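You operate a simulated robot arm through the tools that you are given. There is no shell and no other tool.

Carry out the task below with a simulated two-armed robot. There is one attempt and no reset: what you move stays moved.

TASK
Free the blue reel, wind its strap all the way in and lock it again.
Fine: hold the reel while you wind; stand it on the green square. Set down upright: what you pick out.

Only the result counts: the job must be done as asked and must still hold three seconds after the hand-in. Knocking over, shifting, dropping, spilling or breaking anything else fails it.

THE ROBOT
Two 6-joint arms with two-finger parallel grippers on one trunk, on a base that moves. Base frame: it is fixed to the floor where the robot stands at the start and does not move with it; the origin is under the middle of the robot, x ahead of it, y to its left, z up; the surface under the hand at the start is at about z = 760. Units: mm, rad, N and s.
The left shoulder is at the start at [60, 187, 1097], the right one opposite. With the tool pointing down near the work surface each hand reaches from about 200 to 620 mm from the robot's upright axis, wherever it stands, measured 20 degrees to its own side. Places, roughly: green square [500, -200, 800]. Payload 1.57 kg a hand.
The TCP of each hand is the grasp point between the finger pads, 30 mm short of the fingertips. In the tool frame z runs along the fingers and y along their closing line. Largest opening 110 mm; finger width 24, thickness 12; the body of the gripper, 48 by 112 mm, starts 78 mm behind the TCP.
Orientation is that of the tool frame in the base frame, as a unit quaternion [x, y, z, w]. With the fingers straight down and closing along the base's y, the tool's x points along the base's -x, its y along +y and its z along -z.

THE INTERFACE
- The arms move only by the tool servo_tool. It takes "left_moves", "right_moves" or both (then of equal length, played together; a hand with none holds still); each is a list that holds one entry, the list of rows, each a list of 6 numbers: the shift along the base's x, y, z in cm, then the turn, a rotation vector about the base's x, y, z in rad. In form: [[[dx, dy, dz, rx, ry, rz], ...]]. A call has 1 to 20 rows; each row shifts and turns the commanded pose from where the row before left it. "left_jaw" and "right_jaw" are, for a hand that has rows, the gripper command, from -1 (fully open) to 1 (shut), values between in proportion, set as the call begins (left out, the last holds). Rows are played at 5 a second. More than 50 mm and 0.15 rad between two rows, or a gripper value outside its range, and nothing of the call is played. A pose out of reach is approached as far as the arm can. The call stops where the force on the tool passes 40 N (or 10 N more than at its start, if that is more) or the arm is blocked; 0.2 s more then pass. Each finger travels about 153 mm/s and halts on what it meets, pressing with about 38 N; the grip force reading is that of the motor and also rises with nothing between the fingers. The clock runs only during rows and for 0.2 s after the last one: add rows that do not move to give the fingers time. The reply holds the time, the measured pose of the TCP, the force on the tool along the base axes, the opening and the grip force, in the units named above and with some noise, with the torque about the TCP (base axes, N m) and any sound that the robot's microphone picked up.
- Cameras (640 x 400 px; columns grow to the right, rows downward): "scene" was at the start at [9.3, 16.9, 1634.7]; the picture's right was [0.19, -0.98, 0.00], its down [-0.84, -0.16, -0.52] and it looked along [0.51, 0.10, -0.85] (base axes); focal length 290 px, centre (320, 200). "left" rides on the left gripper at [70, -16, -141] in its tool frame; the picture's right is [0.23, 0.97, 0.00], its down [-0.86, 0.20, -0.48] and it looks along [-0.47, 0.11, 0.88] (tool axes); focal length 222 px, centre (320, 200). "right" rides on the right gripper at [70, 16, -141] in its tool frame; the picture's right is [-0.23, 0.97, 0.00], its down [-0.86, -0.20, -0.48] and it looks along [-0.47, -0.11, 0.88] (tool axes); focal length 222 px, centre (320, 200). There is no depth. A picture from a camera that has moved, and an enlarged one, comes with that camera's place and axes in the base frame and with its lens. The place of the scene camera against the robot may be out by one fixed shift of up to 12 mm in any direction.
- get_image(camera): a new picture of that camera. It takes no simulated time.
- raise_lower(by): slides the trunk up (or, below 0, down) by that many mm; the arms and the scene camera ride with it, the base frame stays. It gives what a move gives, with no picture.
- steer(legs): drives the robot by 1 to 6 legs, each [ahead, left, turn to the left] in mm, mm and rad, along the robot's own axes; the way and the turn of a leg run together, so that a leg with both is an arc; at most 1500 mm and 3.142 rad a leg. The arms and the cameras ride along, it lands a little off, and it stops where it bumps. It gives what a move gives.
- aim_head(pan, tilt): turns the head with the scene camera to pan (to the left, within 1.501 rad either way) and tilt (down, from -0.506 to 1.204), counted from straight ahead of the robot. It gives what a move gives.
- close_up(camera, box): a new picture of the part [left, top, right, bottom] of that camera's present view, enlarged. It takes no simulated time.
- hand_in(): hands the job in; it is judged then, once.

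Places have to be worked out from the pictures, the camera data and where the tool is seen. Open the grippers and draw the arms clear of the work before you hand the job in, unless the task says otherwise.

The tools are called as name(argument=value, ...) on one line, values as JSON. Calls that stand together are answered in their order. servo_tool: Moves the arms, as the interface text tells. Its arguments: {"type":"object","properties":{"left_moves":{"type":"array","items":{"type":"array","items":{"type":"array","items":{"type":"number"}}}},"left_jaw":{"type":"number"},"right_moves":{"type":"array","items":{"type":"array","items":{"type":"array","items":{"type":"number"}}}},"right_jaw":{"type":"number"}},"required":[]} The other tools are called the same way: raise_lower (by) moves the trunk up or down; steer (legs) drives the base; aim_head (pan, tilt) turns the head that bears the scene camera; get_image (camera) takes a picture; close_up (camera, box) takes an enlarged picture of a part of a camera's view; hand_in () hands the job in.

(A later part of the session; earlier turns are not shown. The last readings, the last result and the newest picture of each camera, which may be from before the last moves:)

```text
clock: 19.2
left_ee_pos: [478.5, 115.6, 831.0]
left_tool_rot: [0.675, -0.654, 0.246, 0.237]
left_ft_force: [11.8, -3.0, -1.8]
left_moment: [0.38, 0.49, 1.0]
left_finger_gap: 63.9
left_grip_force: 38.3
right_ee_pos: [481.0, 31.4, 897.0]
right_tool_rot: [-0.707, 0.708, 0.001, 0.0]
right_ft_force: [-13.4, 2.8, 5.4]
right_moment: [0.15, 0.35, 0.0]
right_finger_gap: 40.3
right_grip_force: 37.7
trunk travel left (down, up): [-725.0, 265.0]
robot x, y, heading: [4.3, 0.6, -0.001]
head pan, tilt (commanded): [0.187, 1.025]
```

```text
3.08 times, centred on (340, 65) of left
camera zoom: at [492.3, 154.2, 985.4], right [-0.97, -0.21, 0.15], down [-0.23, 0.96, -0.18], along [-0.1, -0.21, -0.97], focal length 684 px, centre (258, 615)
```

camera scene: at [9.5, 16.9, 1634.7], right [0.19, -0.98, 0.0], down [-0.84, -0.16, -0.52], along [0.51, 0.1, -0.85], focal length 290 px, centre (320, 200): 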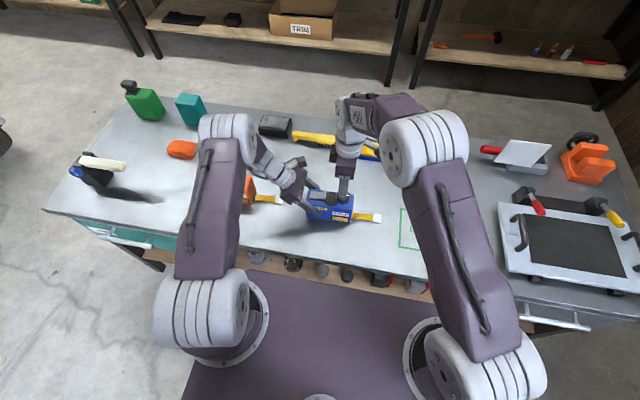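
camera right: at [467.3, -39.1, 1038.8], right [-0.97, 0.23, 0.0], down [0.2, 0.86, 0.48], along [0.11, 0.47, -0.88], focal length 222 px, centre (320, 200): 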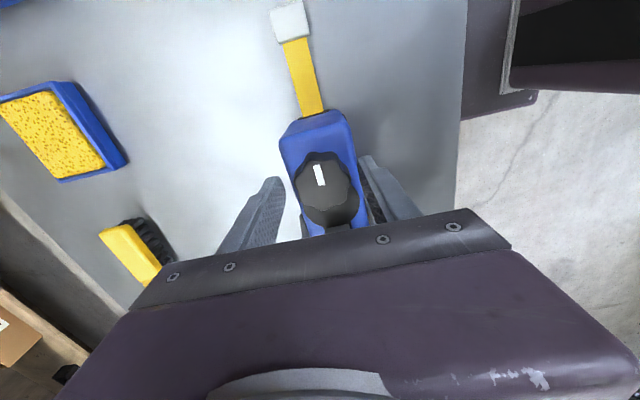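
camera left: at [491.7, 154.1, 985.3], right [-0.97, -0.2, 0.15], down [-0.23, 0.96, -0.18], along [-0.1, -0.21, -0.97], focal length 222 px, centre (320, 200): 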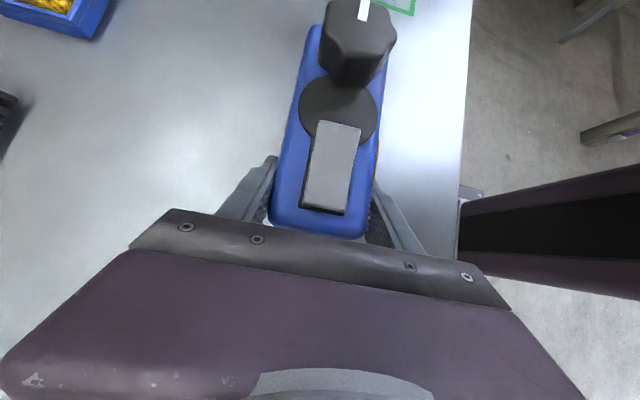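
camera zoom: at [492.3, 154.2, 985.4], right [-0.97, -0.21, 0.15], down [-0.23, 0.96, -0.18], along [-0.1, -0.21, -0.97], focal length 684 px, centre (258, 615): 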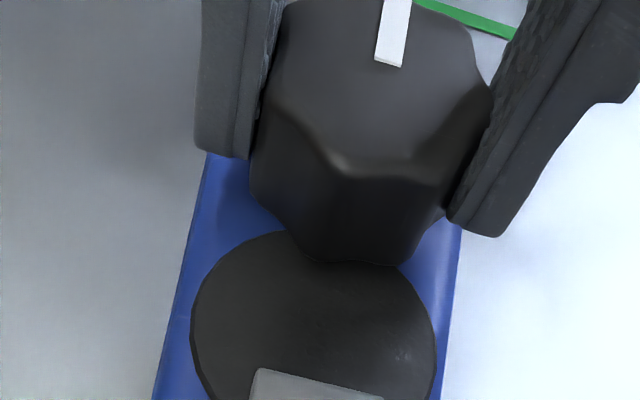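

Gap 40.3 mm with about 13 N sideways (x), meaning the knob axis lies ~2 mm lower in x than my hand. I shift the right hand −2.3 mm in x to relieve it before turning.

servo_tool(right_moves=[[[-0.12, 0.03, 0, 0, 0, 0], [-0.11, 0, 0, 0, 0, 0], [0, 0, 0, 0, 0, 0]]])

```text
clock: 20.0
left_ee_pos: [477.4, 116.1, 832.0]
left_tool_rot: [0.674, -0.654, 0.245, 0.238]
left_ft_force: [6.0, 2.9, 0.0]
left_moment: [0.31, -0.49, 0.59]
left_finger_gap: 63.7
left_grip_force: 37.7
right_ee_pos: [479.8, 31.4, 896.3]
right_tool_rot: [0.707, -0.707, 0.0, -0.001]
right_ft_force: [-3.7, -2.7, 6.8]
right_moment: [-0.41, 0.34, -0.01]
right_finger_gap: 39.9
right_grip_force: 37.8
trunk travel left (down, up): [-725.0, 265.0]
robot x, y, heading: [-3.4, 1.3, 0.0]
head pan, tilt (commanded): [0.187, 1.025]
```

Forces have dropped to a few newtons. Now a small clockwise test turn of about 20° while watching the torque and the strap.

servo_tool(right_moves=[[[0, 0, 0, 0, 0, -0.09], [0, 0, 0, 0, 0, -0.09], [0, 0, 0, 0, 0, -0.09], [0, 0, 0, 0, 0, -0.09], [0, 0, 0, 0, 0, 0]]])

close_up(camera="left", box=[240, 0, 440, 130])

close_up(camera="scene", box=[280, 150, 400, 230])

get_image(camera="right")

```text
clock: 21.2
left_ee_pos: [476.2, 116.7, 830.5]
left_tool_rot: [0.675, -0.654, 0.245, 0.238]
left_ft_force: [-4.6, 17.5, -0.5]
left_moment: [-0.99, -0.46, -0.21]
left_finger_gap: 63.6
left_grip_force: 38.0
right_ee_pos: [479.5, 30.7, 896.1]
right_tool_rot: [-0.568, 0.823, 0.0, 0.001]
right_ft_force: [5.2, -18.8, 6.0]
right_moment: [-0.39, -0.32, 0.0]
right_finger_gap: 40.3
right_grip_force: 37.8
trunk travel left (down, up): [-725.0, 265.0]
robot x, y, heading: [2.2, -0.3, -0.001]
head pan, tilt (commanded): [0.187, 1.025]
```

```text
3.08 times, centred on (340, 65) of left
camera zoom: at [491.1, 154.2, 985.3], right [-0.97, -0.2, 0.15], down [-0.23, 0.96, -0.18], along [-0.1, -0.21, -0.97], focal length 684 px, centre (258, 615)
```

zoom: 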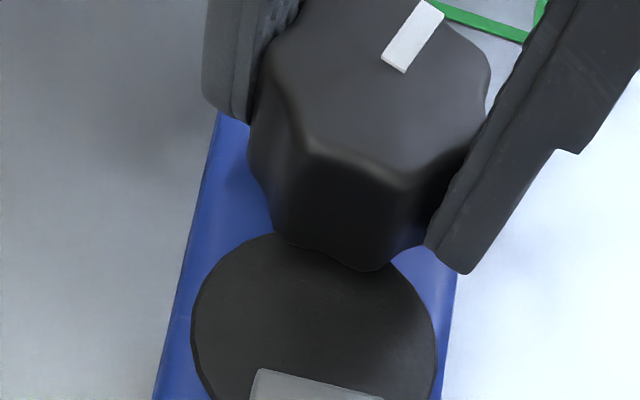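

```text
5.00 times, centred on (340, 190) of scene
camera zoom: at [8.8, 16.7, 1634.8], right [0.19, -0.98, 0.0], down [-0.84, -0.16, -0.52], along [0.51, 0.1, -0.85], focal length 1448 px, centre (220, 250)
```

zoom: 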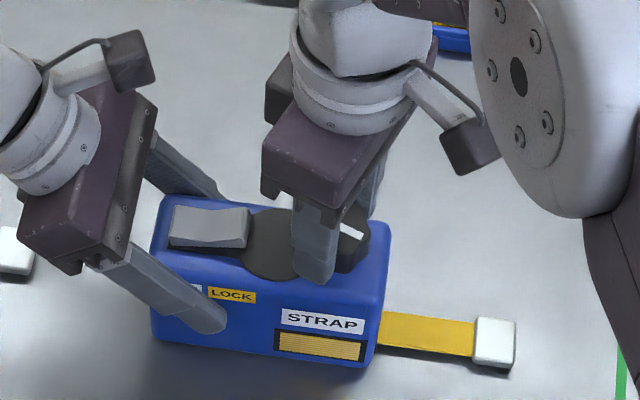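

```text
taken
camera right: at [440.7, -28.6, 1038.5], right [-0.83, 0.56, 0.0], down [0.49, 0.73, 0.48], along [0.27, 0.4, -0.88], focal length 222 px, centre (320, 200)
```

right: 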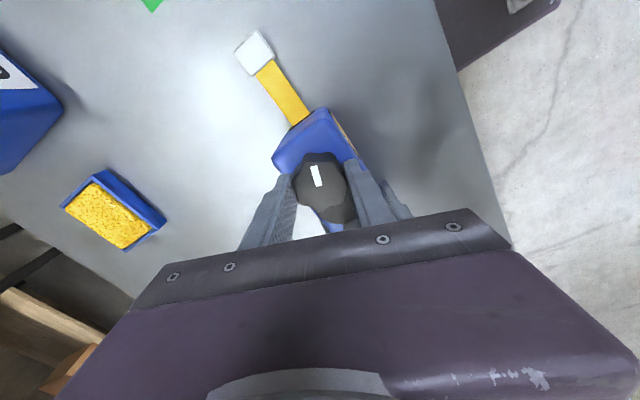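

Clockwise works: the knob's marker turned ~20° with the hand and the tab moved in by about 8 mm. A side force of ~19 N in −y has built up, so I relieve it with a small −y shift and check.

servo_tool(right_moves=[[[0.05, -0.15, 0.05, 0, 0, 0], [0.05, -0.15, 0.05, 0, 0, 0], [0, 0, 0, 0, 0, 0]]])

close_up(camera="left", box=[240, 0, 440, 130])

```text
clock: 22.0
left_ee_pos: [477.5, 114.8, 831.2]
left_tool_rot: [0.674, -0.654, 0.246, 0.239]
left_ft_force: [-4.5, -6.4, 2.2]
left_moment: [0.85, -0.56, -0.4]
left_finger_gap: 63.7
left_grip_force: 37.8
right_ee_pos: [479.8, 30.3, 897.2]
right_tool_rot: [-0.569, 0.823, 0.001, 0.001]
right_ft_force: [4.3, 6.8, -2.5]
right_moment: [-0.77, 0.24, 0.03]
right_finger_gap: 40.3
right_grip_force: 38.2
trunk travel left (down, up): [-725.0, 265.0]
robot x, y, heading: [-0.9, 0.9, 0.004]
head pan, tilt (commanded): [0.187, 1.025]
```

```text
3.08 times, centred on (340, 65) of left
camera zoom: at [491.8, 153.4, 985.2], right [-0.97, -0.2, 0.15], down [-0.23, 0.96, -0.19], along [-0.1, -0.21, -0.97], focal length 684 px, centre (258, 615)
```

zoom: 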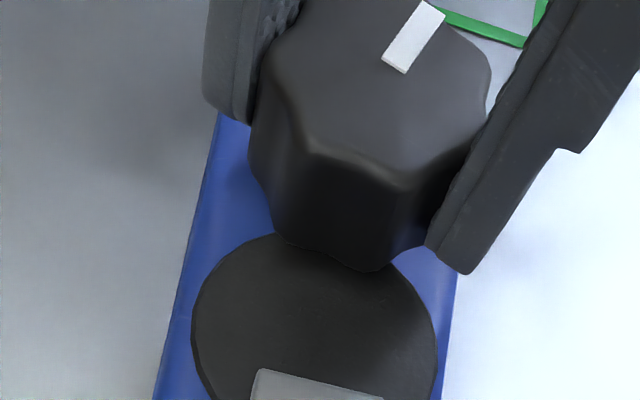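

That shift over-corrected slightly (now +7 N), giving a stiffness of ~8.5 N/mm; the grip centre drifts a little as it turns. I continue clockwise another ~0.36 rad with a small compensating drift.

servo_tool(right_moves=[[[0.035, -0.03, 0, 0, 0, -0.09], [0.035, -0.03, 0, 0, 0, -0.09], [0.035, -0.03, 0, 0, 0, -0.09], [0.035, -0.03, 0, 0, 0, -0.09], [0, 0, 0, 0, 0, 0]]])

close_up(camera="left", box=[240, 0, 440, 130])

close_up(camera="scene", box=[280, 150, 400, 230])

```text
clock: 23.2
left_ee_pos: [477.9, 114.5, 833.5]
left_tool_rot: [0.674, -0.654, 0.246, 0.239]
left_ft_force: [8.2, -26.7, 8.1]
left_moment: [0.17, 0.41, 0.51]
left_finger_gap: 63.9
left_grip_force: 37.8
right_ee_pos: [481.8, 28.1, 896.6]
right_tool_rot: [-0.412, 0.911, 0.001, 0.0]
right_ft_force: [-7.2, 26.3, -7.3]
right_moment: [0.77, 0.04, 0.03]
right_finger_gap: 40.2
right_grip_force: 38.0
trunk travel left (down, up): [-725.0, 265.0]
robot x, y, heading: [0.7, -1.3, 0.003]
head pan, tilt (commanded): [0.187, 1.025]
```

```text
3.08 times, centred on (340, 65) of left
camera zoom: at [492.4, 154.0, 985.5], right [-0.97, -0.2, 0.15], down [-0.23, 0.96, -0.18], along [-0.1, -0.21, -0.97], focal length 684 px, centre (258, 615)
```

zoom: 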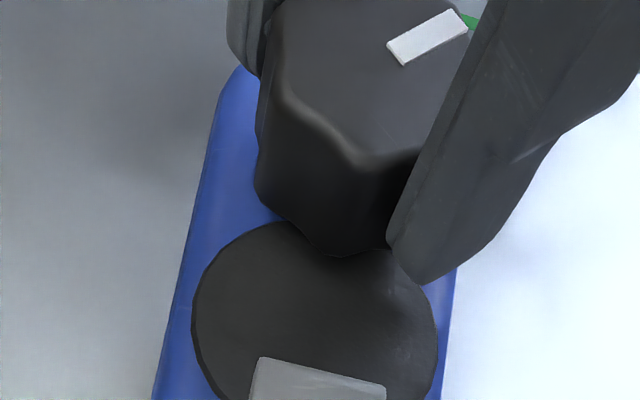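

```text
5.00 times, centred on (340, 190) of scene
camera zoom: at [10.0, 16.9, 1634.7], right [0.19, -0.98, 0.0], down [-0.84, -0.16, -0.52], along [0.51, 0.1, -0.85], focal length 1448 px, centre (220, 250)
```

zoom: 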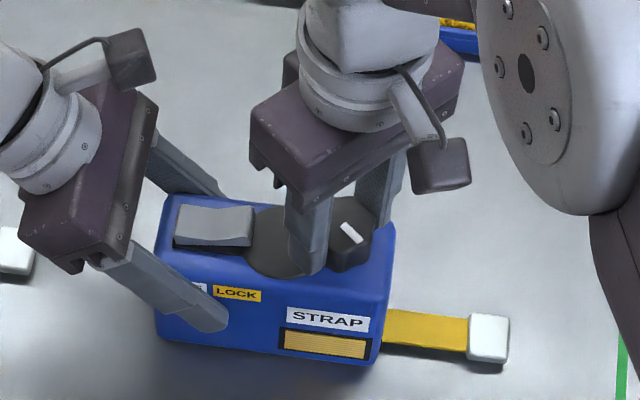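

The side force is now +26 N in y: I over-compensated, and the reel slid ~3 mm in the left grip. I relieve by moving the right hand back +3 mm in y and −1.5 mm in x.

servo_tool(right_moves=[[[-0.07, 0.15, 0, 0, 0, 0], [-0.07, 0.15, 0, 0, 0, 0], [0, 0, 0, 0, 0, 0]]])

```text
clock: 24.0
left_ee_pos: [477.5, 116.5, 832.1]
left_tool_rot: [0.674, -0.655, 0.245, 0.239]
left_ft_force: [-0.3, -1.6, 10.4]
left_moment: [-1.19, 0.21, 0.0]
left_finger_gap: 63.9
left_grip_force: 37.9
right_ee_pos: [480.9, 30.1, 895.4]
right_tool_rot: [-0.412, 0.911, 0.0, -0.001]
right_ft_force: [-0.1, 2.0, -10.0]
right_moment: [0.39, -0.22, 0.04]
right_finger_gap: 40.4
right_grip_force: 37.9
trunk travel left (down, up): [-725.0, 265.0]
robot x, y, heading: [3.3, -2.0, 0.001]
head pan, tilt (commanded): [0.187, 1.025]
```

Forces are now nearly zero apart from −10 N in z. I continue the pure clockwise rotation by 0.45 rad with a 1 mm lowering.

servo_tool(right_moves=[[[0, 0, -0.05, 0, 0, -0.09], [0, 0, -0.05, 0, 0, -0.09], [0, 0, 0, 0, 0, -0.09], [0, 0, 0, 0, 0, -0.09], [0, 0, 0, 0, 0, -0.09], [0, 0, 0, 0, 0, 0]]])

close_up(camera="left", box=[240, 0, 440, 130])

close_up(camera="scene", box=[280, 150, 400, 230])

```text
clock: 25.4
left_ee_pos: [476.7, 116.8, 831.6]
left_tool_rot: [0.675, -0.654, 0.245, 0.237]
left_ft_force: [4.5, 22.1, -9.4]
left_moment: [0.42, 0.03, 0.3]
left_finger_gap: 63.8
left_grip_force: 37.8
right_ee_pos: [481.5, 29.2, 896.4]
right_tool_rot: [-0.197, 0.98, 0.0, 0.0]
right_ft_force: [-4.2, -23.6, 17.4]
right_moment: [-0.32, -0.11, -0.01]
right_finger_gap: 40.5
right_grip_force: 37.9
trunk travel left (down, up): [-725.0, 265.0]
robot x, y, heading: [0.6, -2.7, 0.001]
head pan, tilt (commanded): [0.187, 1.025]
```

```text
3.08 times, centred on (340, 65) of left
camera zoom: at [491.6, 154.4, 985.0], right [-0.97, -0.21, 0.14], down [-0.23, 0.96, -0.18], along [-0.1, -0.21, -0.97], focal length 684 px, centre (258, 615)
```

zoom: 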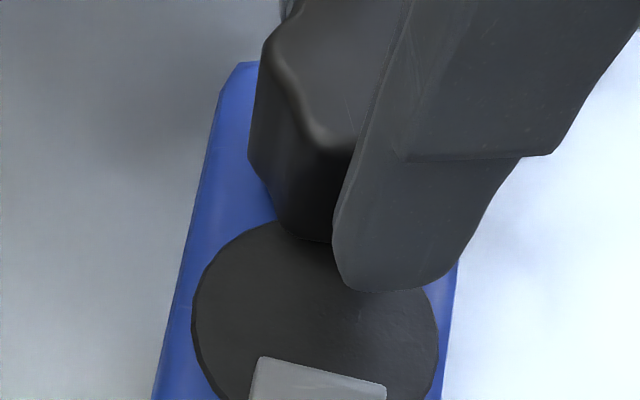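

```text
5.00 times, centred on (340, 190) of scene
camera zoom: at [8.9, 16.3, 1634.8], right [0.19, -0.98, 0.0], down [-0.84, -0.16, -0.52], along [0.51, 0.1, -0.85], focal length 1448 px, centre (220, 250)
```

zoom: 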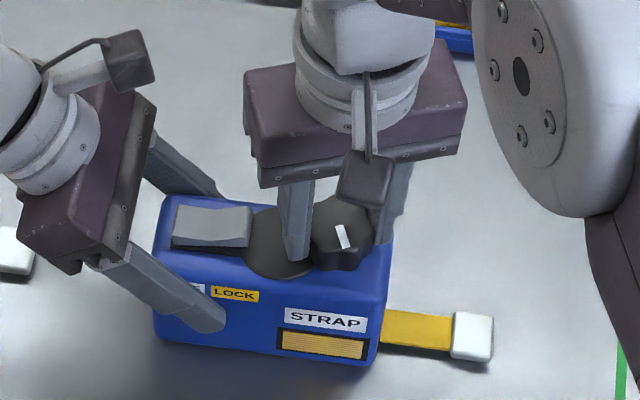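

The tab keeps coming in (about 22 mm so far). Relieve the −24 N y force with a −2.5 mm shift and +1 mm in z, then continue.

servo_tool(right_moves=[[[0, -0.13, 0.06, 0, 0, 0], [0, -0.12, 0.06, 0, 0, 0], [0, 0, 0, 0, 0, 0]]])

```text
clock: 26.2
left_ee_pos: [476.9, 115.0, 831.7]
left_tool_rot: [0.673, -0.655, 0.245, 0.24]
left_ft_force: [-0.8, 11.9, -0.3]
left_moment: [0.16, -0.56, -0.08]
left_finger_gap: 63.7
left_grip_force: 37.6
right_ee_pos: [480.0, 29.1, 896.7]
right_tool_rot: [-0.199, 0.98, -0.001, -0.001]
right_ft_force: [1.8, -12.7, 0.2]
right_moment: [-0.81, 0.43, 0.03]
right_finger_gap: 40.3
right_grip_force: 38.0
trunk travel left (down, up): [-725.0, 265.0]
robot x, y, heading: [-2.4, 0.8, -0.008]
head pan, tilt (commanded): [0.187, 1.025]
```

Still −13 N, so I fold a little more −y shift into the next 0.45 rad of clockwise turning.

servo_tool(right_moves=[[[0, -0.06, 0, 0, 0, -0.09], [0, -0.05, 0, 0, 0, -0.09], [0, 0, 0, 0, 0, -0.09], [0, 0, 0, 0, 0, -0.09], [0, 0, 0, 0, 0, -0.09], [0, 0, 0, 0, 0, 0]]])

close_up(camera="left", box=[240, 0, 440, 130])

close_up(camera="scene", box=[280, 150, 400, 230])

```text
clock: 27.6
left_ee_pos: [477.8, 114.3, 832.4]
left_tool_rot: [0.674, -0.654, 0.245, 0.24]
left_ft_force: [6.7, -14.8, 2.1]
left_moment: [0.51, 0.69, 0.54]
left_finger_gap: 63.6
left_grip_force: 38.1
right_ee_pos: [480.3, 28.0, 897.3]
right_tool_rot: [0.027, 1.0, 0.001, 0.0]
right_ft_force: [-6.5, 15.2, -2.7]
right_moment: [0.12, -0.29, -0.02]
right_finger_gap: 40.2
right_grip_force: 38.4
trunk travel left (down, up): [-725.0, 265.0]
robot x, y, heading: [-1.4, 0.3, -0.002]
head pan, tilt (commanded): [0.187, 1.025]
```

```text
3.08 times, centred on (340, 65) of left
camera zoom: at [492.2, 153.6, 985.4], right [-0.97, -0.2, 0.15], down [-0.23, 0.96, -0.18], along [-0.1, -0.21, -0.97], focal length 684 px, centre (258, 615)
```

zoom: 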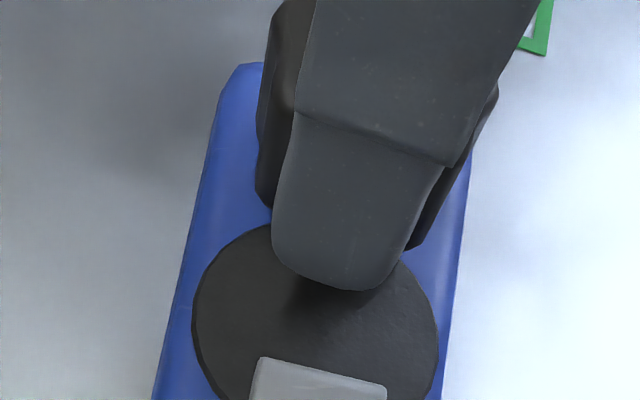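

```text
5.00 times, centred on (340, 190) of scene
camera zoom: at [10.0, 16.9, 1634.7], right [0.19, -0.98, 0.0], down [-0.84, -0.16, -0.52], along [0.51, 0.1, -0.85], focal length 1448 px, centre (220, 250)
```

zoom: 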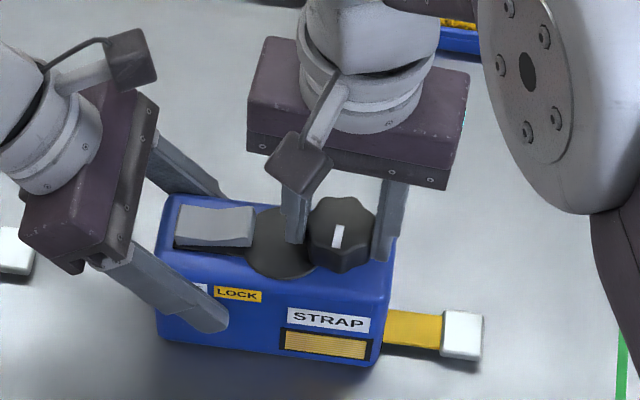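

The tab keeps advancing (edge now ~60 px from the body versus 104 at start). I relieve +1 mm in y and continue another 0.5 rad clockwise.

servo_tool(right_moves=[[[-0.05, 0.07, 0, 0, 0, -0.09], [-0.03, 0.06, 0, 0, 0, -0.09], [0, 0, 0, 0, 0, -0.09], [0, 0, 0, 0, 0, -0.09], [0, 0, 0, 0, 0, -0.09], [0, 0, 0, 0, 0, -0.09], [0, 0, 0, 0, 0, 0]]])

close_up(camera="left", box=[240, 0, 440, 130])

close_up(camera="scene", box=[280, 150, 400, 230])

```text
clock: 29.2
left_ee_pos: [477.2, 114.7, 832.2]
left_tool_rot: [0.674, -0.655, 0.245, 0.239]
left_ft_force: [-4.4, -11.6, 14.7]
left_moment: [-0.38, 0.13, -0.37]
left_finger_gap: 63.8
left_grip_force: 37.6
right_ee_pos: [479.7, 27.9, 898.0]
right_tool_rot: [0.292, 0.957, 0.0, -0.001]
right_ft_force: [3.3, 11.1, -15.0]
right_moment: [-0.25, -0.41, -0.05]
right_finger_gap: 40.5
right_grip_force: 37.7
trunk travel left (down, up): [-725.0, 265.0]
robot x, y, heading: [-1.2, -2.1, 0.002]
head pan, tilt (commanded): [0.187, 1.025]
```

```text
3.08 times, centred on (340, 65) of left
camera zoom: at [491.8, 154.0, 985.3], right [-0.97, -0.2, 0.15], down [-0.23, 0.96, -0.18], along [-0.1, -0.21, -0.97], focal length 684 px, centre (258, 615)
```

zoom: 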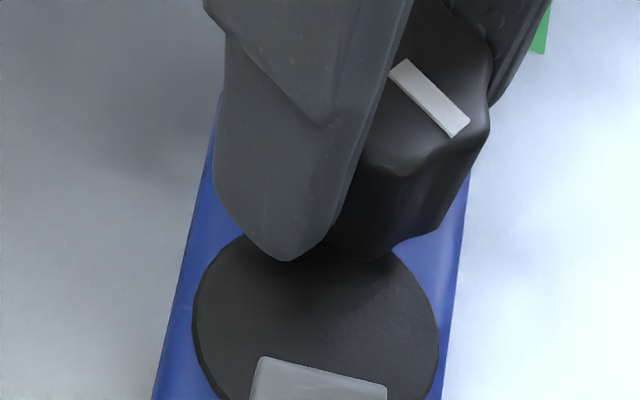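

```text
5.00 times, centred on (340, 190) of scene
camera zoom: at [10.0, 16.9, 1634.7], right [0.19, -0.98, 0.0], down [-0.84, -0.16, -0.52], along [0.51, 0.1, -0.85], focal length 1448 px, centre (220, 250)
```

zoom: 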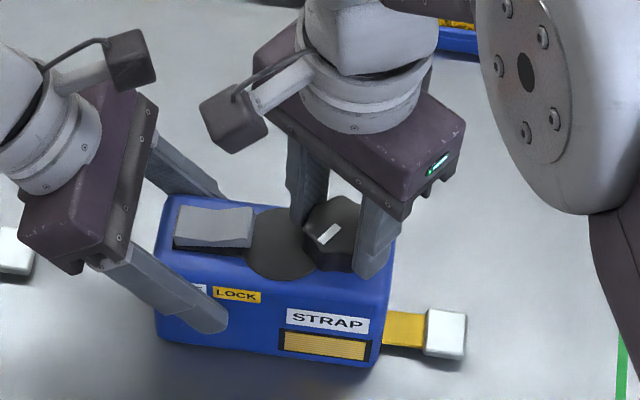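

About 26 mm of strap remains and the hand is at −34°. I open to 62 mm, lift 30 mm clear of the knob, and swing the hand back +2.14 rad for another stroke.

servo_tool(right_moves=[[[0, 0, 0, 0, 0, 0], [0, 0, 0, 0, 0, 0], [0, 0, 1.5, 0, 0, 0], [0, 0, 1.5, 0, 0, 0], [0.01, 0, 0, 0, 0, 0.1428], [0.01, 0, 0, 0, 0, 0.1428], [0, 0, 0, 0, 0, 0.1428], [0, 0, 0, 0, 0, 0.1428], [0, 0, 0, 0, 0, 0.1428], [0, 0, 0, 0, 0, 0.1428], [0, 0, 0, 0, 0, 0.1428], [0, 0, 0, 0, 0, 0.1428], [0, 0, 0, 0, 0, 0.1428], [0, 0, 0, 0, 0, 0.1428], [0, 0, 0, 0, 0, 0.1428], [0, 0, 0, 0, 0, 0.1428], [0, 0, 0, 0, 0, 0.1428], [0, 0, 0, 0, 0, 0.1428], [0, 0, 0, 0, 0, 0.1428]]], right_jaw=-0.127)

close_up(camera="left", box=[240, 0, 440, 130])

close_up(camera="scene", box=[280, 150, 400, 230])

get_image(camera="right")

```text
clock: 33.2
left_ee_pos: [478.4, 115.1, 831.8]
left_tool_rot: [0.674, -0.655, 0.245, 0.239]
left_ft_force: [0.2, -0.5, -0.2]
left_moment: [0.19, -0.02, -0.03]
left_finger_gap: 63.8
left_grip_force: 37.7
right_ee_pos: [480.5, 29.4, 926.4]
right_tool_rot: [-0.701, 0.713, 0.0, 0.0]
right_ft_force: [0.7, -1.2, -0.2]
right_moment: [-0.02, -0.02, 0.0]
right_finger_gap: 62.0
right_grip_force: 0.0
trunk travel left (down, up): [-725.0, 265.0]
robot x, y, heading: [0.6, -1.1, 0.002]
head pan, tilt (commanded): [0.187, 1.025]
```

```text
3.08 times, centred on (340, 65) of left
camera zoom: at [492.0, 154.1, 985.1], right [-0.97, -0.2, 0.15], down [-0.23, 0.96, -0.18], along [-0.1, -0.21, -0.97], focal length 684 px, centre (258, 615)
```

zoom: 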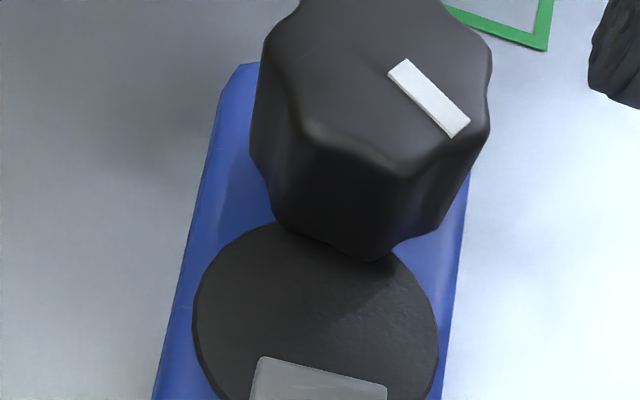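

```text
5.00 times, centred on (340, 190) of scene
camera zoom: at [10.0, 16.9, 1634.7], right [0.19, -0.98, 0.0], down [-0.84, -0.16, -0.52], along [0.51, 0.1, -0.85], focal length 1448 px, centre (220, 250)
```

zoom: 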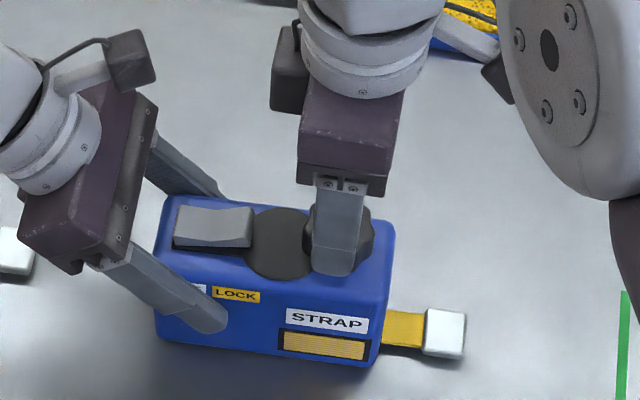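

```text
taken
camera right: at [464.1, -41.3, 1069.6], right [-0.97, 0.24, 0.0], down [0.21, 0.85, 0.48], along [0.12, 0.46, -0.88], focal length 222 px, centre (320, 200)
```

right: 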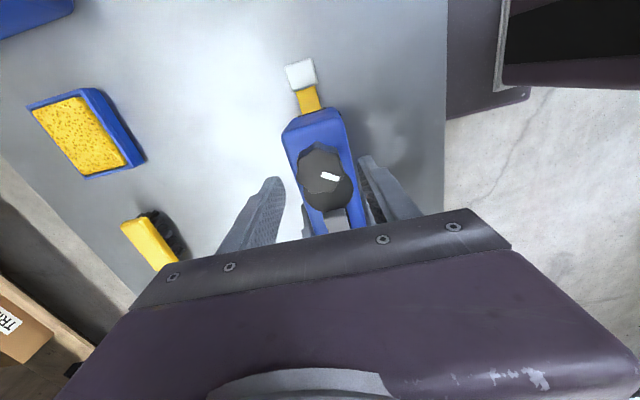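

The knob kept its angle and the strap stayed put. I lower back around the knob with the fingers open at 62 mm.

servo_tool(right_moves=[[[0, 0, -1.5, 0, 0, 0], [0, 0, -1.5, 0, 0, 0], [0, 0, 0, 0, 0, 0]]])

servo_tool(right_moves=[[[0, 0, 0, 0, 0, 0], [0, 0, 0, 0, 0, 0], [0, 0, 0, 0, 0, 0]]], right_jaw=1)

close_up(camera="left", box=[240, 0, 440, 130])

```text
clock: 34.0
left_ee_pos: [478.1, 116.4, 832.1]
left_tool_rot: [0.674, -0.654, 0.245, 0.239]
left_ft_force: [0.6, -0.4, -0.7]
left_moment: [0.18, -0.01, 0.01]
left_finger_gap: 63.7
left_grip_force: 38.2
right_ee_pos: [479.4, 29.9, 895.8]
right_tool_rot: [-0.7, 0.714, 0.0, 0.0]
right_ft_force: [0.0, -0.5, -0.2]
right_moment: [0.01, -0.02, -0.01]
right_finger_gap: 62.0
right_grip_force: 0.1
trunk travel left (down, up): [-725.0, 265.0]
robot x, y, heading: [1.8, 0.6, -0.004]
head pan, tilt (commanded): [0.187, 1.025]
```

```text
clock: 34.8
left_ee_pos: [477.2, 116.3, 832.0]
left_tool_rot: [0.674, -0.655, 0.245, 0.239]
left_ft_force: [-7.9, 2.0, 0.6]
left_moment: [-0.26, -0.68, -0.67]
left_finger_gap: 63.9
left_grip_force: 37.7
right_ee_pos: [479.9, 31.0, 896.6]
right_tool_rot: [-0.699, 0.715, 0.0, 0.0]
right_ft_force: [8.3, -0.8, -1.5]
right_moment: [-0.11, 0.19, 0.02]
right_finger_gap: 40.6
right_grip_force: 37.9
trunk travel left (down, up): [-725.0, 265.0]
robot x, y, heading: [-0.5, 0.3, 0.003]
head pan, tilt (commanded): [0.187, 1.025]
```

```text
3.08 times, centred on (340, 65) of left
camera zoom: at [491.7, 154.0, 985.1], right [-0.97, -0.2, 0.15], down [-0.23, 0.96, -0.18], along [-0.1, -0.21, -0.97], focal length 684 px, centre (258, 615)
```

zoom: 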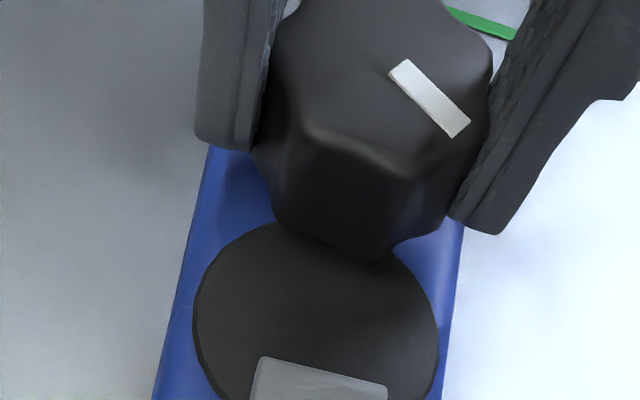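

Good grip (8 N in x, so I add +1.4 mm in x). Continue clockwise by 0.54 rad.

servo_tool(right_moves=[[[0.07, 0, 0, 0, 0, -0.09], [0.07, 0, 0, 0, 0, -0.09], [0, 0, 0, 0, 0, -0.09], [0, 0, 0, 0, 0, -0.09], [0, 0, 0, 0, 0, -0.09], [0, 0, 0, 0, 0, -0.09], [0, 0, 0, 0, 0, 0]]])

close_up(camera="left", box=[240, 0, 440, 130])

close_up(camera="scene", box=[280, 150, 400, 230])

```text
clock: 36.4
left_ee_pos: [477.1, 115.3, 830.2]
left_tool_rot: [0.674, -0.654, 0.247, 0.239]
left_ft_force: [5.9, -12.8, 8.0]
left_moment: [-0.12, 0.51, 0.45]
left_finger_gap: 63.9
left_grip_force: 37.5
right_ee_pos: [480.7, 29.0, 896.0]
right_tool_rot: [-0.483, 0.875, 0.001, 0.0]
right_ft_force: [-6.4, 11.7, -7.5]
right_moment: [0.1, -0.2, -0.01]
right_finger_gap: 40.5
right_grip_force: 37.1
trunk travel left (down, up): [-725.0, 265.0]
robot x, y, heading: [1.6, 0.6, 0.003]
head pan, tilt (commanded): [0.187, 1.025]
```

```text
3.08 times, centred on (340, 65) of left
camera zoom: at [492.3, 154.0, 985.4], right [-0.97, -0.2, 0.15], down [-0.23, 0.96, -0.18], along [-0.1, -0.21, -0.97], focal length 684 px, centre (258, 615)
```

zoom: 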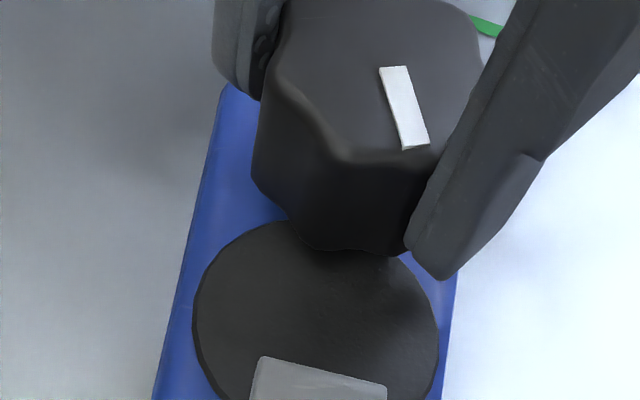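

```text
5.00 times, centred on (340, 190) of scene
camera zoom: at [10.0, 16.9, 1634.7], right [0.19, -0.98, 0.0], down [-0.84, -0.16, -0.52], along [0.51, 0.1, -0.85], focal length 1448 px, centre (220, 250)
```

zoom: 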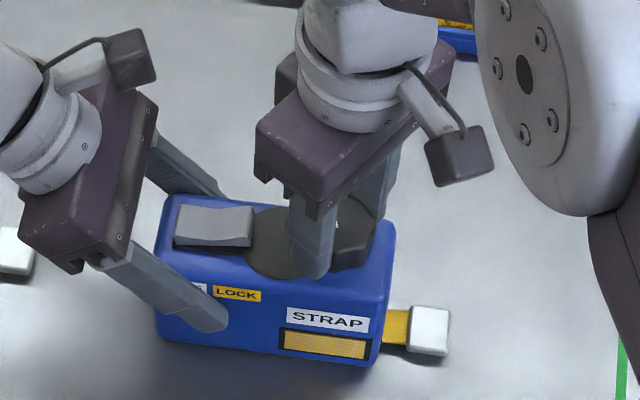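

Tab edge is now ~23 px (≈15 mm) from the body. Continue another 0.54 rad with slight relief.

servo_tool(right_moves=[[[-0.05, 0.07, 0, 0, 0, -0.09], [-0.05, 0.05, -0.05, 0, 0, -0.09], [0, 0, 0, 0, 0, -0.09], [0, 0, 0, 0, 0, -0.09], [0, 0, 0, 0, 0, -0.09], [0, 0, 0, 0, 0, -0.09], [0, 0, 0, 0, 0, 0]]])

close_up(camera="left", box=[240, 0, 440, 130])

close_up(camera="scene", box=[280, 150, 400, 230])

```text
clock: 38.0
left_ee_pos: [477.5, 114.9, 832.5]
left_tool_rot: [0.674, -0.655, 0.244, 0.238]
left_ft_force: [-2.7, 3.9, 10.5]
left_moment: [-0.63, -0.04, -0.24]
left_finger_gap: 63.6
left_grip_force: 37.6
right_ee_pos: [481.1, 28.8, 896.3]
right_tool_rot: [-0.232, 0.973, -0.001, -0.001]
right_ft_force: [2.1, -3.8, -10.0]
right_moment: [-0.58, -0.17, 0.02]
right_finger_gap: 40.8
right_grip_force: 38.1
trunk travel left (down, up): [-725.0, 265.0]
robot x, y, heading: [-1.0, 1.1, 0.001]
head pan, tilt (commanded): [0.187, 1.025]
```

```text
3.08 times, centred on (340, 65) of left
camera zoom: at [491.9, 154.3, 985.0], right [-0.97, -0.2, 0.15], down [-0.23, 0.96, -0.18], along [-0.1, -0.21, -0.97], focal length 684 px, centre (258, 615)
```

zoom: 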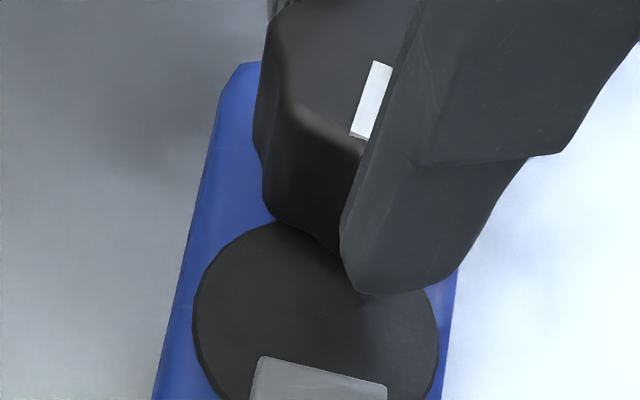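

```text
5.00 times, centred on (340, 190) of scene
camera zoom: at [10.0, 16.9, 1634.7], right [0.19, -0.98, 0.0], down [-0.84, -0.16, -0.52], along [0.51, 0.1, -0.85], focal length 1448 px, centre (220, 250)
```

zoom: 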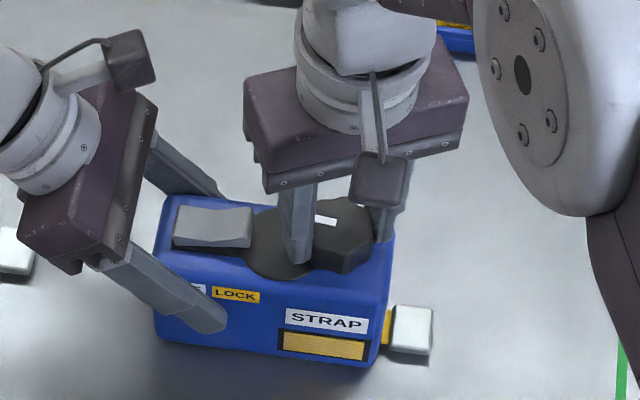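

Only ~6 mm of strap remains outside. I continue in smaller steps and watch for the end stop.

servo_tool(right_moves=[[[0, -0.03, -0.05, 0, 0, -0.06], [0, 0, -0.05, 0, 0, -0.06], [0, 0, 0, 0, 0, -0.06], [0, 0, 0, 0, 0, -0.06], [0, 0, 0, 0, 0, -0.06], [0, 0, 0, 0, 0, 0]]])

close_up(camera="left", box=[240, 0, 440, 130])

close_up(camera="scene", box=[320, 170, 400, 230])

```text
clock: 39.4
left_ee_pos: [477.8, 116.7, 832.0]
left_tool_rot: [0.674, -0.655, 0.244, 0.239]
left_ft_force: [-2.3, 5.2, -0.1]
left_moment: [0.82, -0.04, -1.01]
left_finger_gap: 64.1
left_grip_force: 38.6
right_ee_pos: [480.0, 29.7, 896.7]
right_tool_rot: [-0.085, 0.996, 0.0, 0.002]
right_ft_force: [4.2, -5.1, 5.1]
right_moment: [-0.48, -0.45, 0.62]
right_finger_gap: 41.1
right_grip_force: 38.7
trunk travel left (down, up): [-725.0, 265.0]
robot x, y, heading: [-2.5, -2.8, -0.001]
head pan, tilt (commanded): [0.187, 1.025]
```

```text
3.08 times, centred on (340, 65) of left
camera zoom: at [491.6, 154.1, 984.9], right [-0.97, -0.2, 0.15], down [-0.23, 0.96, -0.18], along [-0.1, -0.21, -0.97], focal length 684 px, centre (258, 615)
```

zoom: 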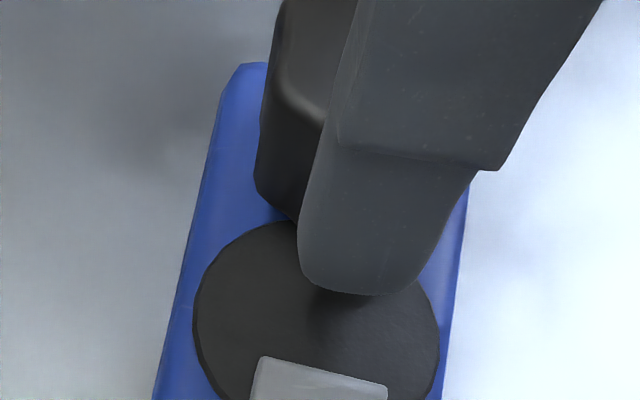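

```text
6.67 times, centred on (360, 200) of scene
camera zoom: at [9.6, 16.8, 1634.8], right [0.19, -0.98, 0.0], down [-0.84, -0.16, -0.52], along [0.51, 0.1, -0.85], focal length 1931 px, centre (53, 200)
```

zoom: 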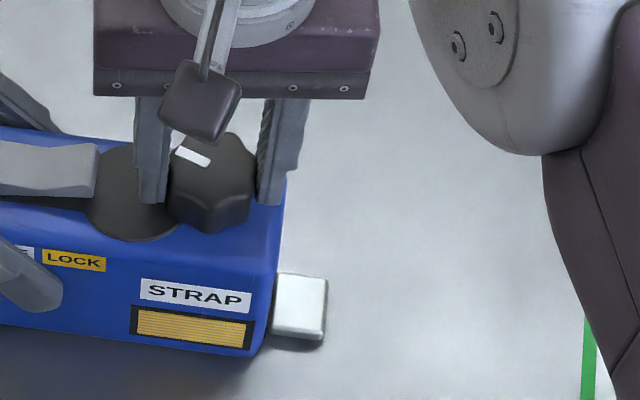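

The torque about z has jumped to 0.62 N·m and no yellow strap is visible – the end stop. I press a touch further (0.06 rad) to be sure it's fully in.

servo_tool(right_moves=[[[0, 0, 0, 0, 0, -0.04], [0, 0, 0, 0, 0, -0.04], [0, 0, 0, 0, 0, 0], [0, 0, 0, 0, 0, 0]]])

close_up(camera="scene", box=[320, 170, 400, 230])

get_image(camera="right")

```text
clock: 40.4
left_ee_pos: [477.7, 116.2, 831.0]
left_tool_rot: [0.674, -0.655, 0.245, 0.238]
left_ft_force: [-2.8, 5.1, -0.8]
left_moment: [0.45, 0.12, -0.62]
left_finger_gap: 64.0
left_grip_force: 37.9
right_ee_pos: [479.2, 30.1, 897.2]
right_tool_rot: [-0.045, 0.999, 0.001, 0.0]
right_ft_force: [1.8, -5.2, 2.1]
right_moment: [-0.57, -0.29, 0.39]
right_finger_gap: 40.8
right_grip_force: 37.8
trunk travel left (down, up): [-725.0, 265.0]
robot x, y, heading: [-0.6, 3.1, -0.001]
head pan, tilt (commanded): [0.187, 1.025]
```

```text
6.67 times, centred on (360, 200) of scene
camera zoom: at [10.0, 17.0, 1634.7], right [0.19, -0.98, 0.0], down [-0.84, -0.16, -0.52], along [0.51, 0.1, -0.85], focal length 1931 px, centre (53, 200)
```

zoom: 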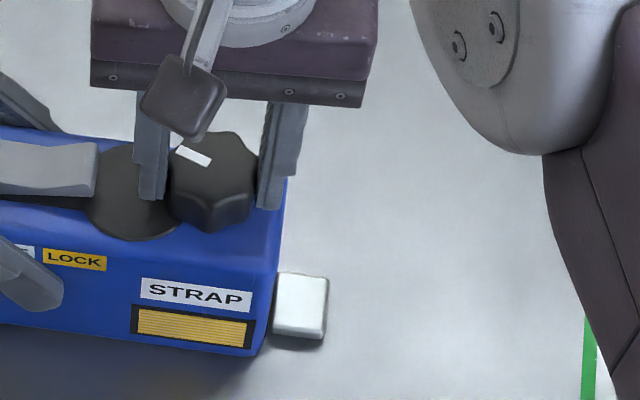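

```text
taken
camera right: at [411.2, 38.6, 1038.3], right [0.14, 0.99, 0.0], down [0.87, -0.12, 0.48], along [0.47, -0.07, -0.88], focal length 222 px, centre (320, 200)
```

right: 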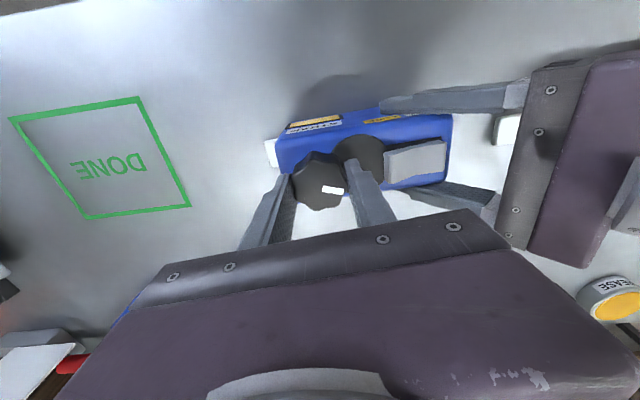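

The torque is now limited by finger slip and the tab sits tight against the housing, so the strap is fully in. I open the right hand and lift it clear of the knob, then look.

servo_tool(right_moves=[[[0, 0, 0, 0, 0, 0], [0, 0, 0, 0, 0, 0], [0, 0, 1.6, 0, 0, 0], [0, 0, 2.5, 0, 0, 0], [0, -0.5, 2.5, 0, 0, 0], [0, 0, 0, 0, 0, 0]]], right_jaw=-0.127)

close_up(camera="scene", box=[280, 160, 400, 240])

close_up(camera="right", box=[230, 80, 430, 210])

get_image(camera="left")

```text
clock: 41.8
left_ee_pos: [477.3, 115.2, 830.7]
left_tool_rot: [0.674, -0.655, 0.245, 0.24]
left_ft_force: [-0.1, -0.6, 0.4]
left_moment: [0.21, 0.03, -0.02]
left_finger_gap: 64.1
left_grip_force: 37.6
right_ee_pos: [480.5, 23.8, 961.9]
right_tool_rot: [-0.045, 0.999, 0.0, 0.0]
right_ft_force: [0.6, 1.0, -0.3]
right_moment: [0.0, -0.03, -0.02]
right_finger_gap: 61.8
right_grip_force: 0.0
trunk travel left (down, up): [-725.0, 265.0]
robot x, y, heading: [-1.6, 1.1, -0.001]
head pan, tilt (commanded): [0.187, 1.025]
```

```text
5.00 times, centred on (340, 200) of scene
camera zoom: at [10.3, 17.1, 1634.7], right [0.19, -0.98, 0.0], down [-0.84, -0.16, -0.52], along [0.51, 0.1, -0.85], focal length 1448 px, centre (220, 200)
```

zoom: 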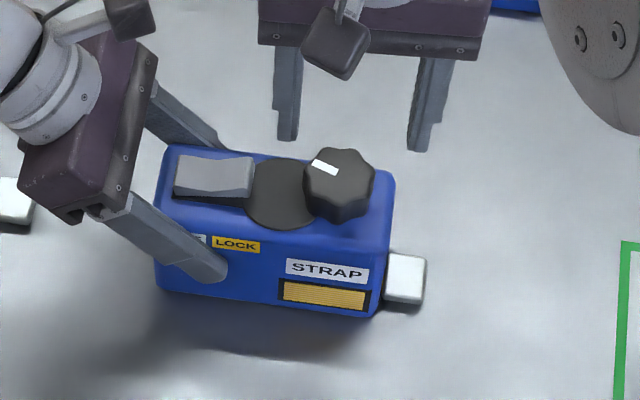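

```text
3.08 times, centred on (330, 145) of right
camera zoom: at [410.3, 34.4, 1104.0], right [0.14, 0.99, 0.0], down [0.87, -0.12, 0.48], along [0.47, -0.07, -0.88], focal length 684 px, centre (289, 369)
```

zoom: 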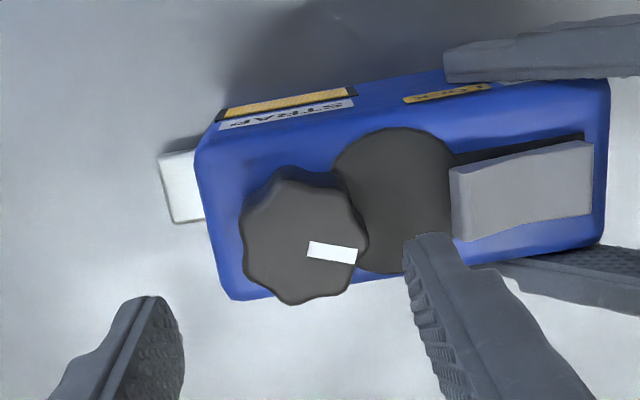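

```text
taken
camera left: at [492.2, 154.2, 984.9], right [-0.97, -0.2, 0.15], down [-0.23, 0.96, -0.18], along [-0.1, -0.21, -0.97], focal length 222 px, centre (320, 200)
```

left: 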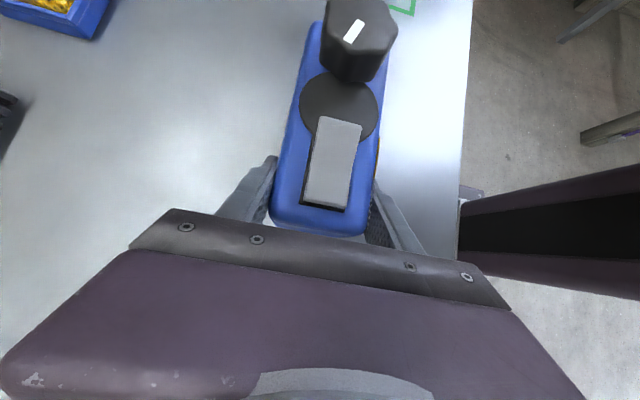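

The strap is completely in (tab flush, no yellow visible). Now I open the left hand and back it out along its approach axis, then up and away to the left.

servo_tool(left_moves=[[[0, 0, 0, 0, 0, 0], [0, 0, 0, 0, 0, 0], [0, 1.9, 2.3, 0, 0, 0], [0, 1.9, 2.3, 0, 0, 0], [0, 1.9, 2.3, 0, 0, 0], [0, 1.9, 2.3, 0, 0, 0], [-0.5, 2.5, 3.5, 0, 0, 0], [-0.5, 2.5, 3.5, 0, 0, 0], [-0.5, 2.5, 3.0, 0, 0, 0]]], left_jaw=-1)

get_image(camera="left")

get_image(camera="scene")

get_image(camera="right")

```text
clock: 43.8
left_ee_pos: [460.6, 267.8, 1023.4]
left_tool_rot: [0.674, -0.655, 0.245, 0.238]
left_ft_force: [-0.4, -0.2, 0.6]
left_moment: [0.0, 0.0, 0.0]
left_finger_gap: 110.0
left_grip_force: 0.0
right_ee_pos: [477.8, 25.3, 963.9]
right_tool_rot: [-0.045, 0.999, 0.0, 0.0]
right_ft_force: [0.6, 0.7, 0.8]
right_moment: [0.01, 0.0, 0.03]
right_finger_gap: 61.8
right_grip_force: 0.1
trunk travel left (down, up): [-725.0, 265.0]
robot x, y, heading: [-0.4, 3.1, 0.001]
head pan, tilt (commanded): [0.187, 1.025]
```

```text
taken
camera left: at [475.0, 305.7, 1177.3], right [-0.97, -0.2, 0.15], down [-0.23, 0.96, -0.18], along [-0.1, -0.21, -0.97], focal length 222 px, centre (320, 200)
```

left: 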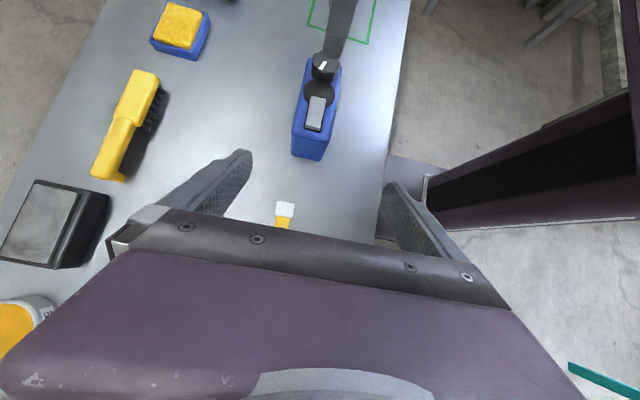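

```text
taken
camera scene: at [8.6, 17.5, 1634.7], right [0.19, -0.98, 0.0], down [-0.84, -0.16, -0.52], along [0.51, 0.1, -0.85], focal length 290 px, centre (320, 200)
```

scene: 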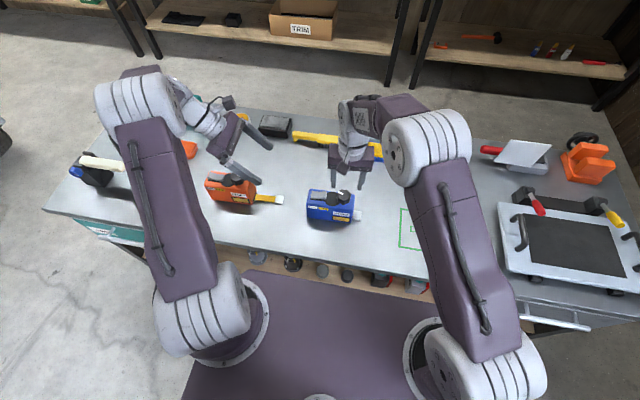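

```text
taken
camera right: at [409.2, 34.7, 1104.1], right [0.14, 0.99, 0.0], down [0.87, -0.12, 0.48], along [0.47, -0.07, -0.88], focal length 222 px, centre (320, 200)
```

right: 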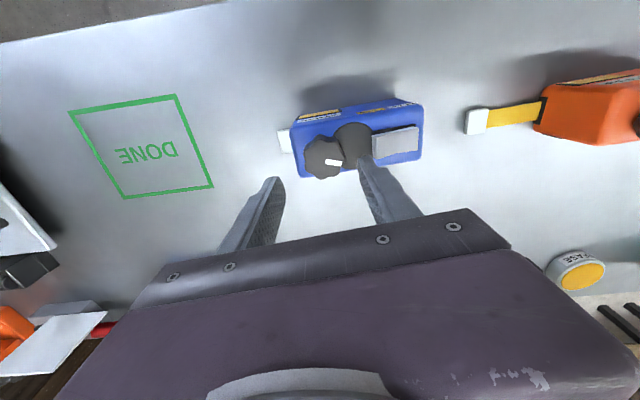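

The left hand is clear and the orange reel is untouched. I zoom on the reel from both cameras to locate the rocker's LOCK end for pressing.

close_up(camera="right", box=[270, 80, 430, 190])

close_up(camera="left", box=[260, 30, 380, 180])

```text
3.64 times, centred on (350, 135) of right
camera zoom: at [409.2, 34.7, 1104.1], right [0.14, 0.99, 0.0], down [0.87, -0.12, 0.48], along [0.47, -0.07, -0.88], focal length 808 px, centre (211, 436)
```

zoom: 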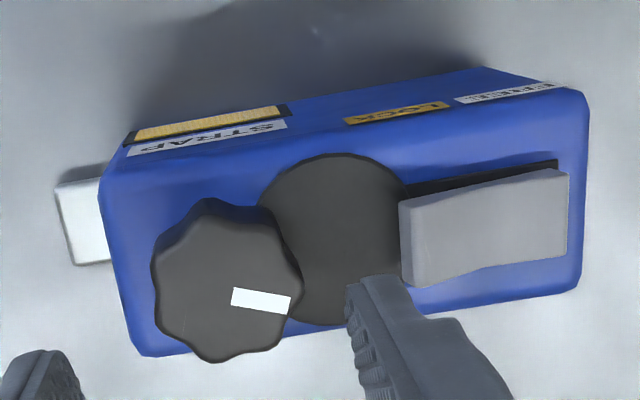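

```text
2.67 times, centred on (320, 105) of left
camera zoom: at [475.0, 305.7, 1177.3], right [-0.97, -0.2, 0.15], down [-0.23, 0.96, -0.18], along [-0.1, -0.21, -0.97], focal length 592 px, centre (320, 453)
```

zoom: 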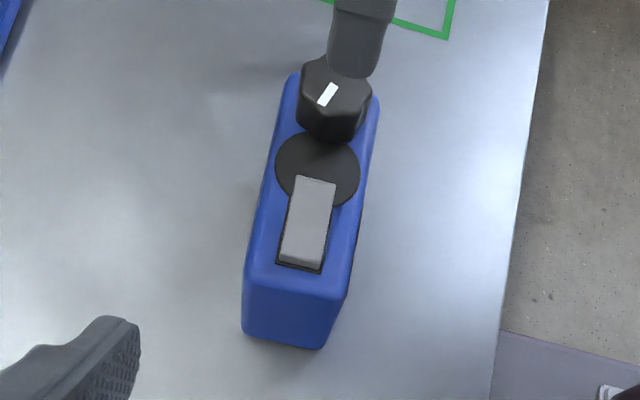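

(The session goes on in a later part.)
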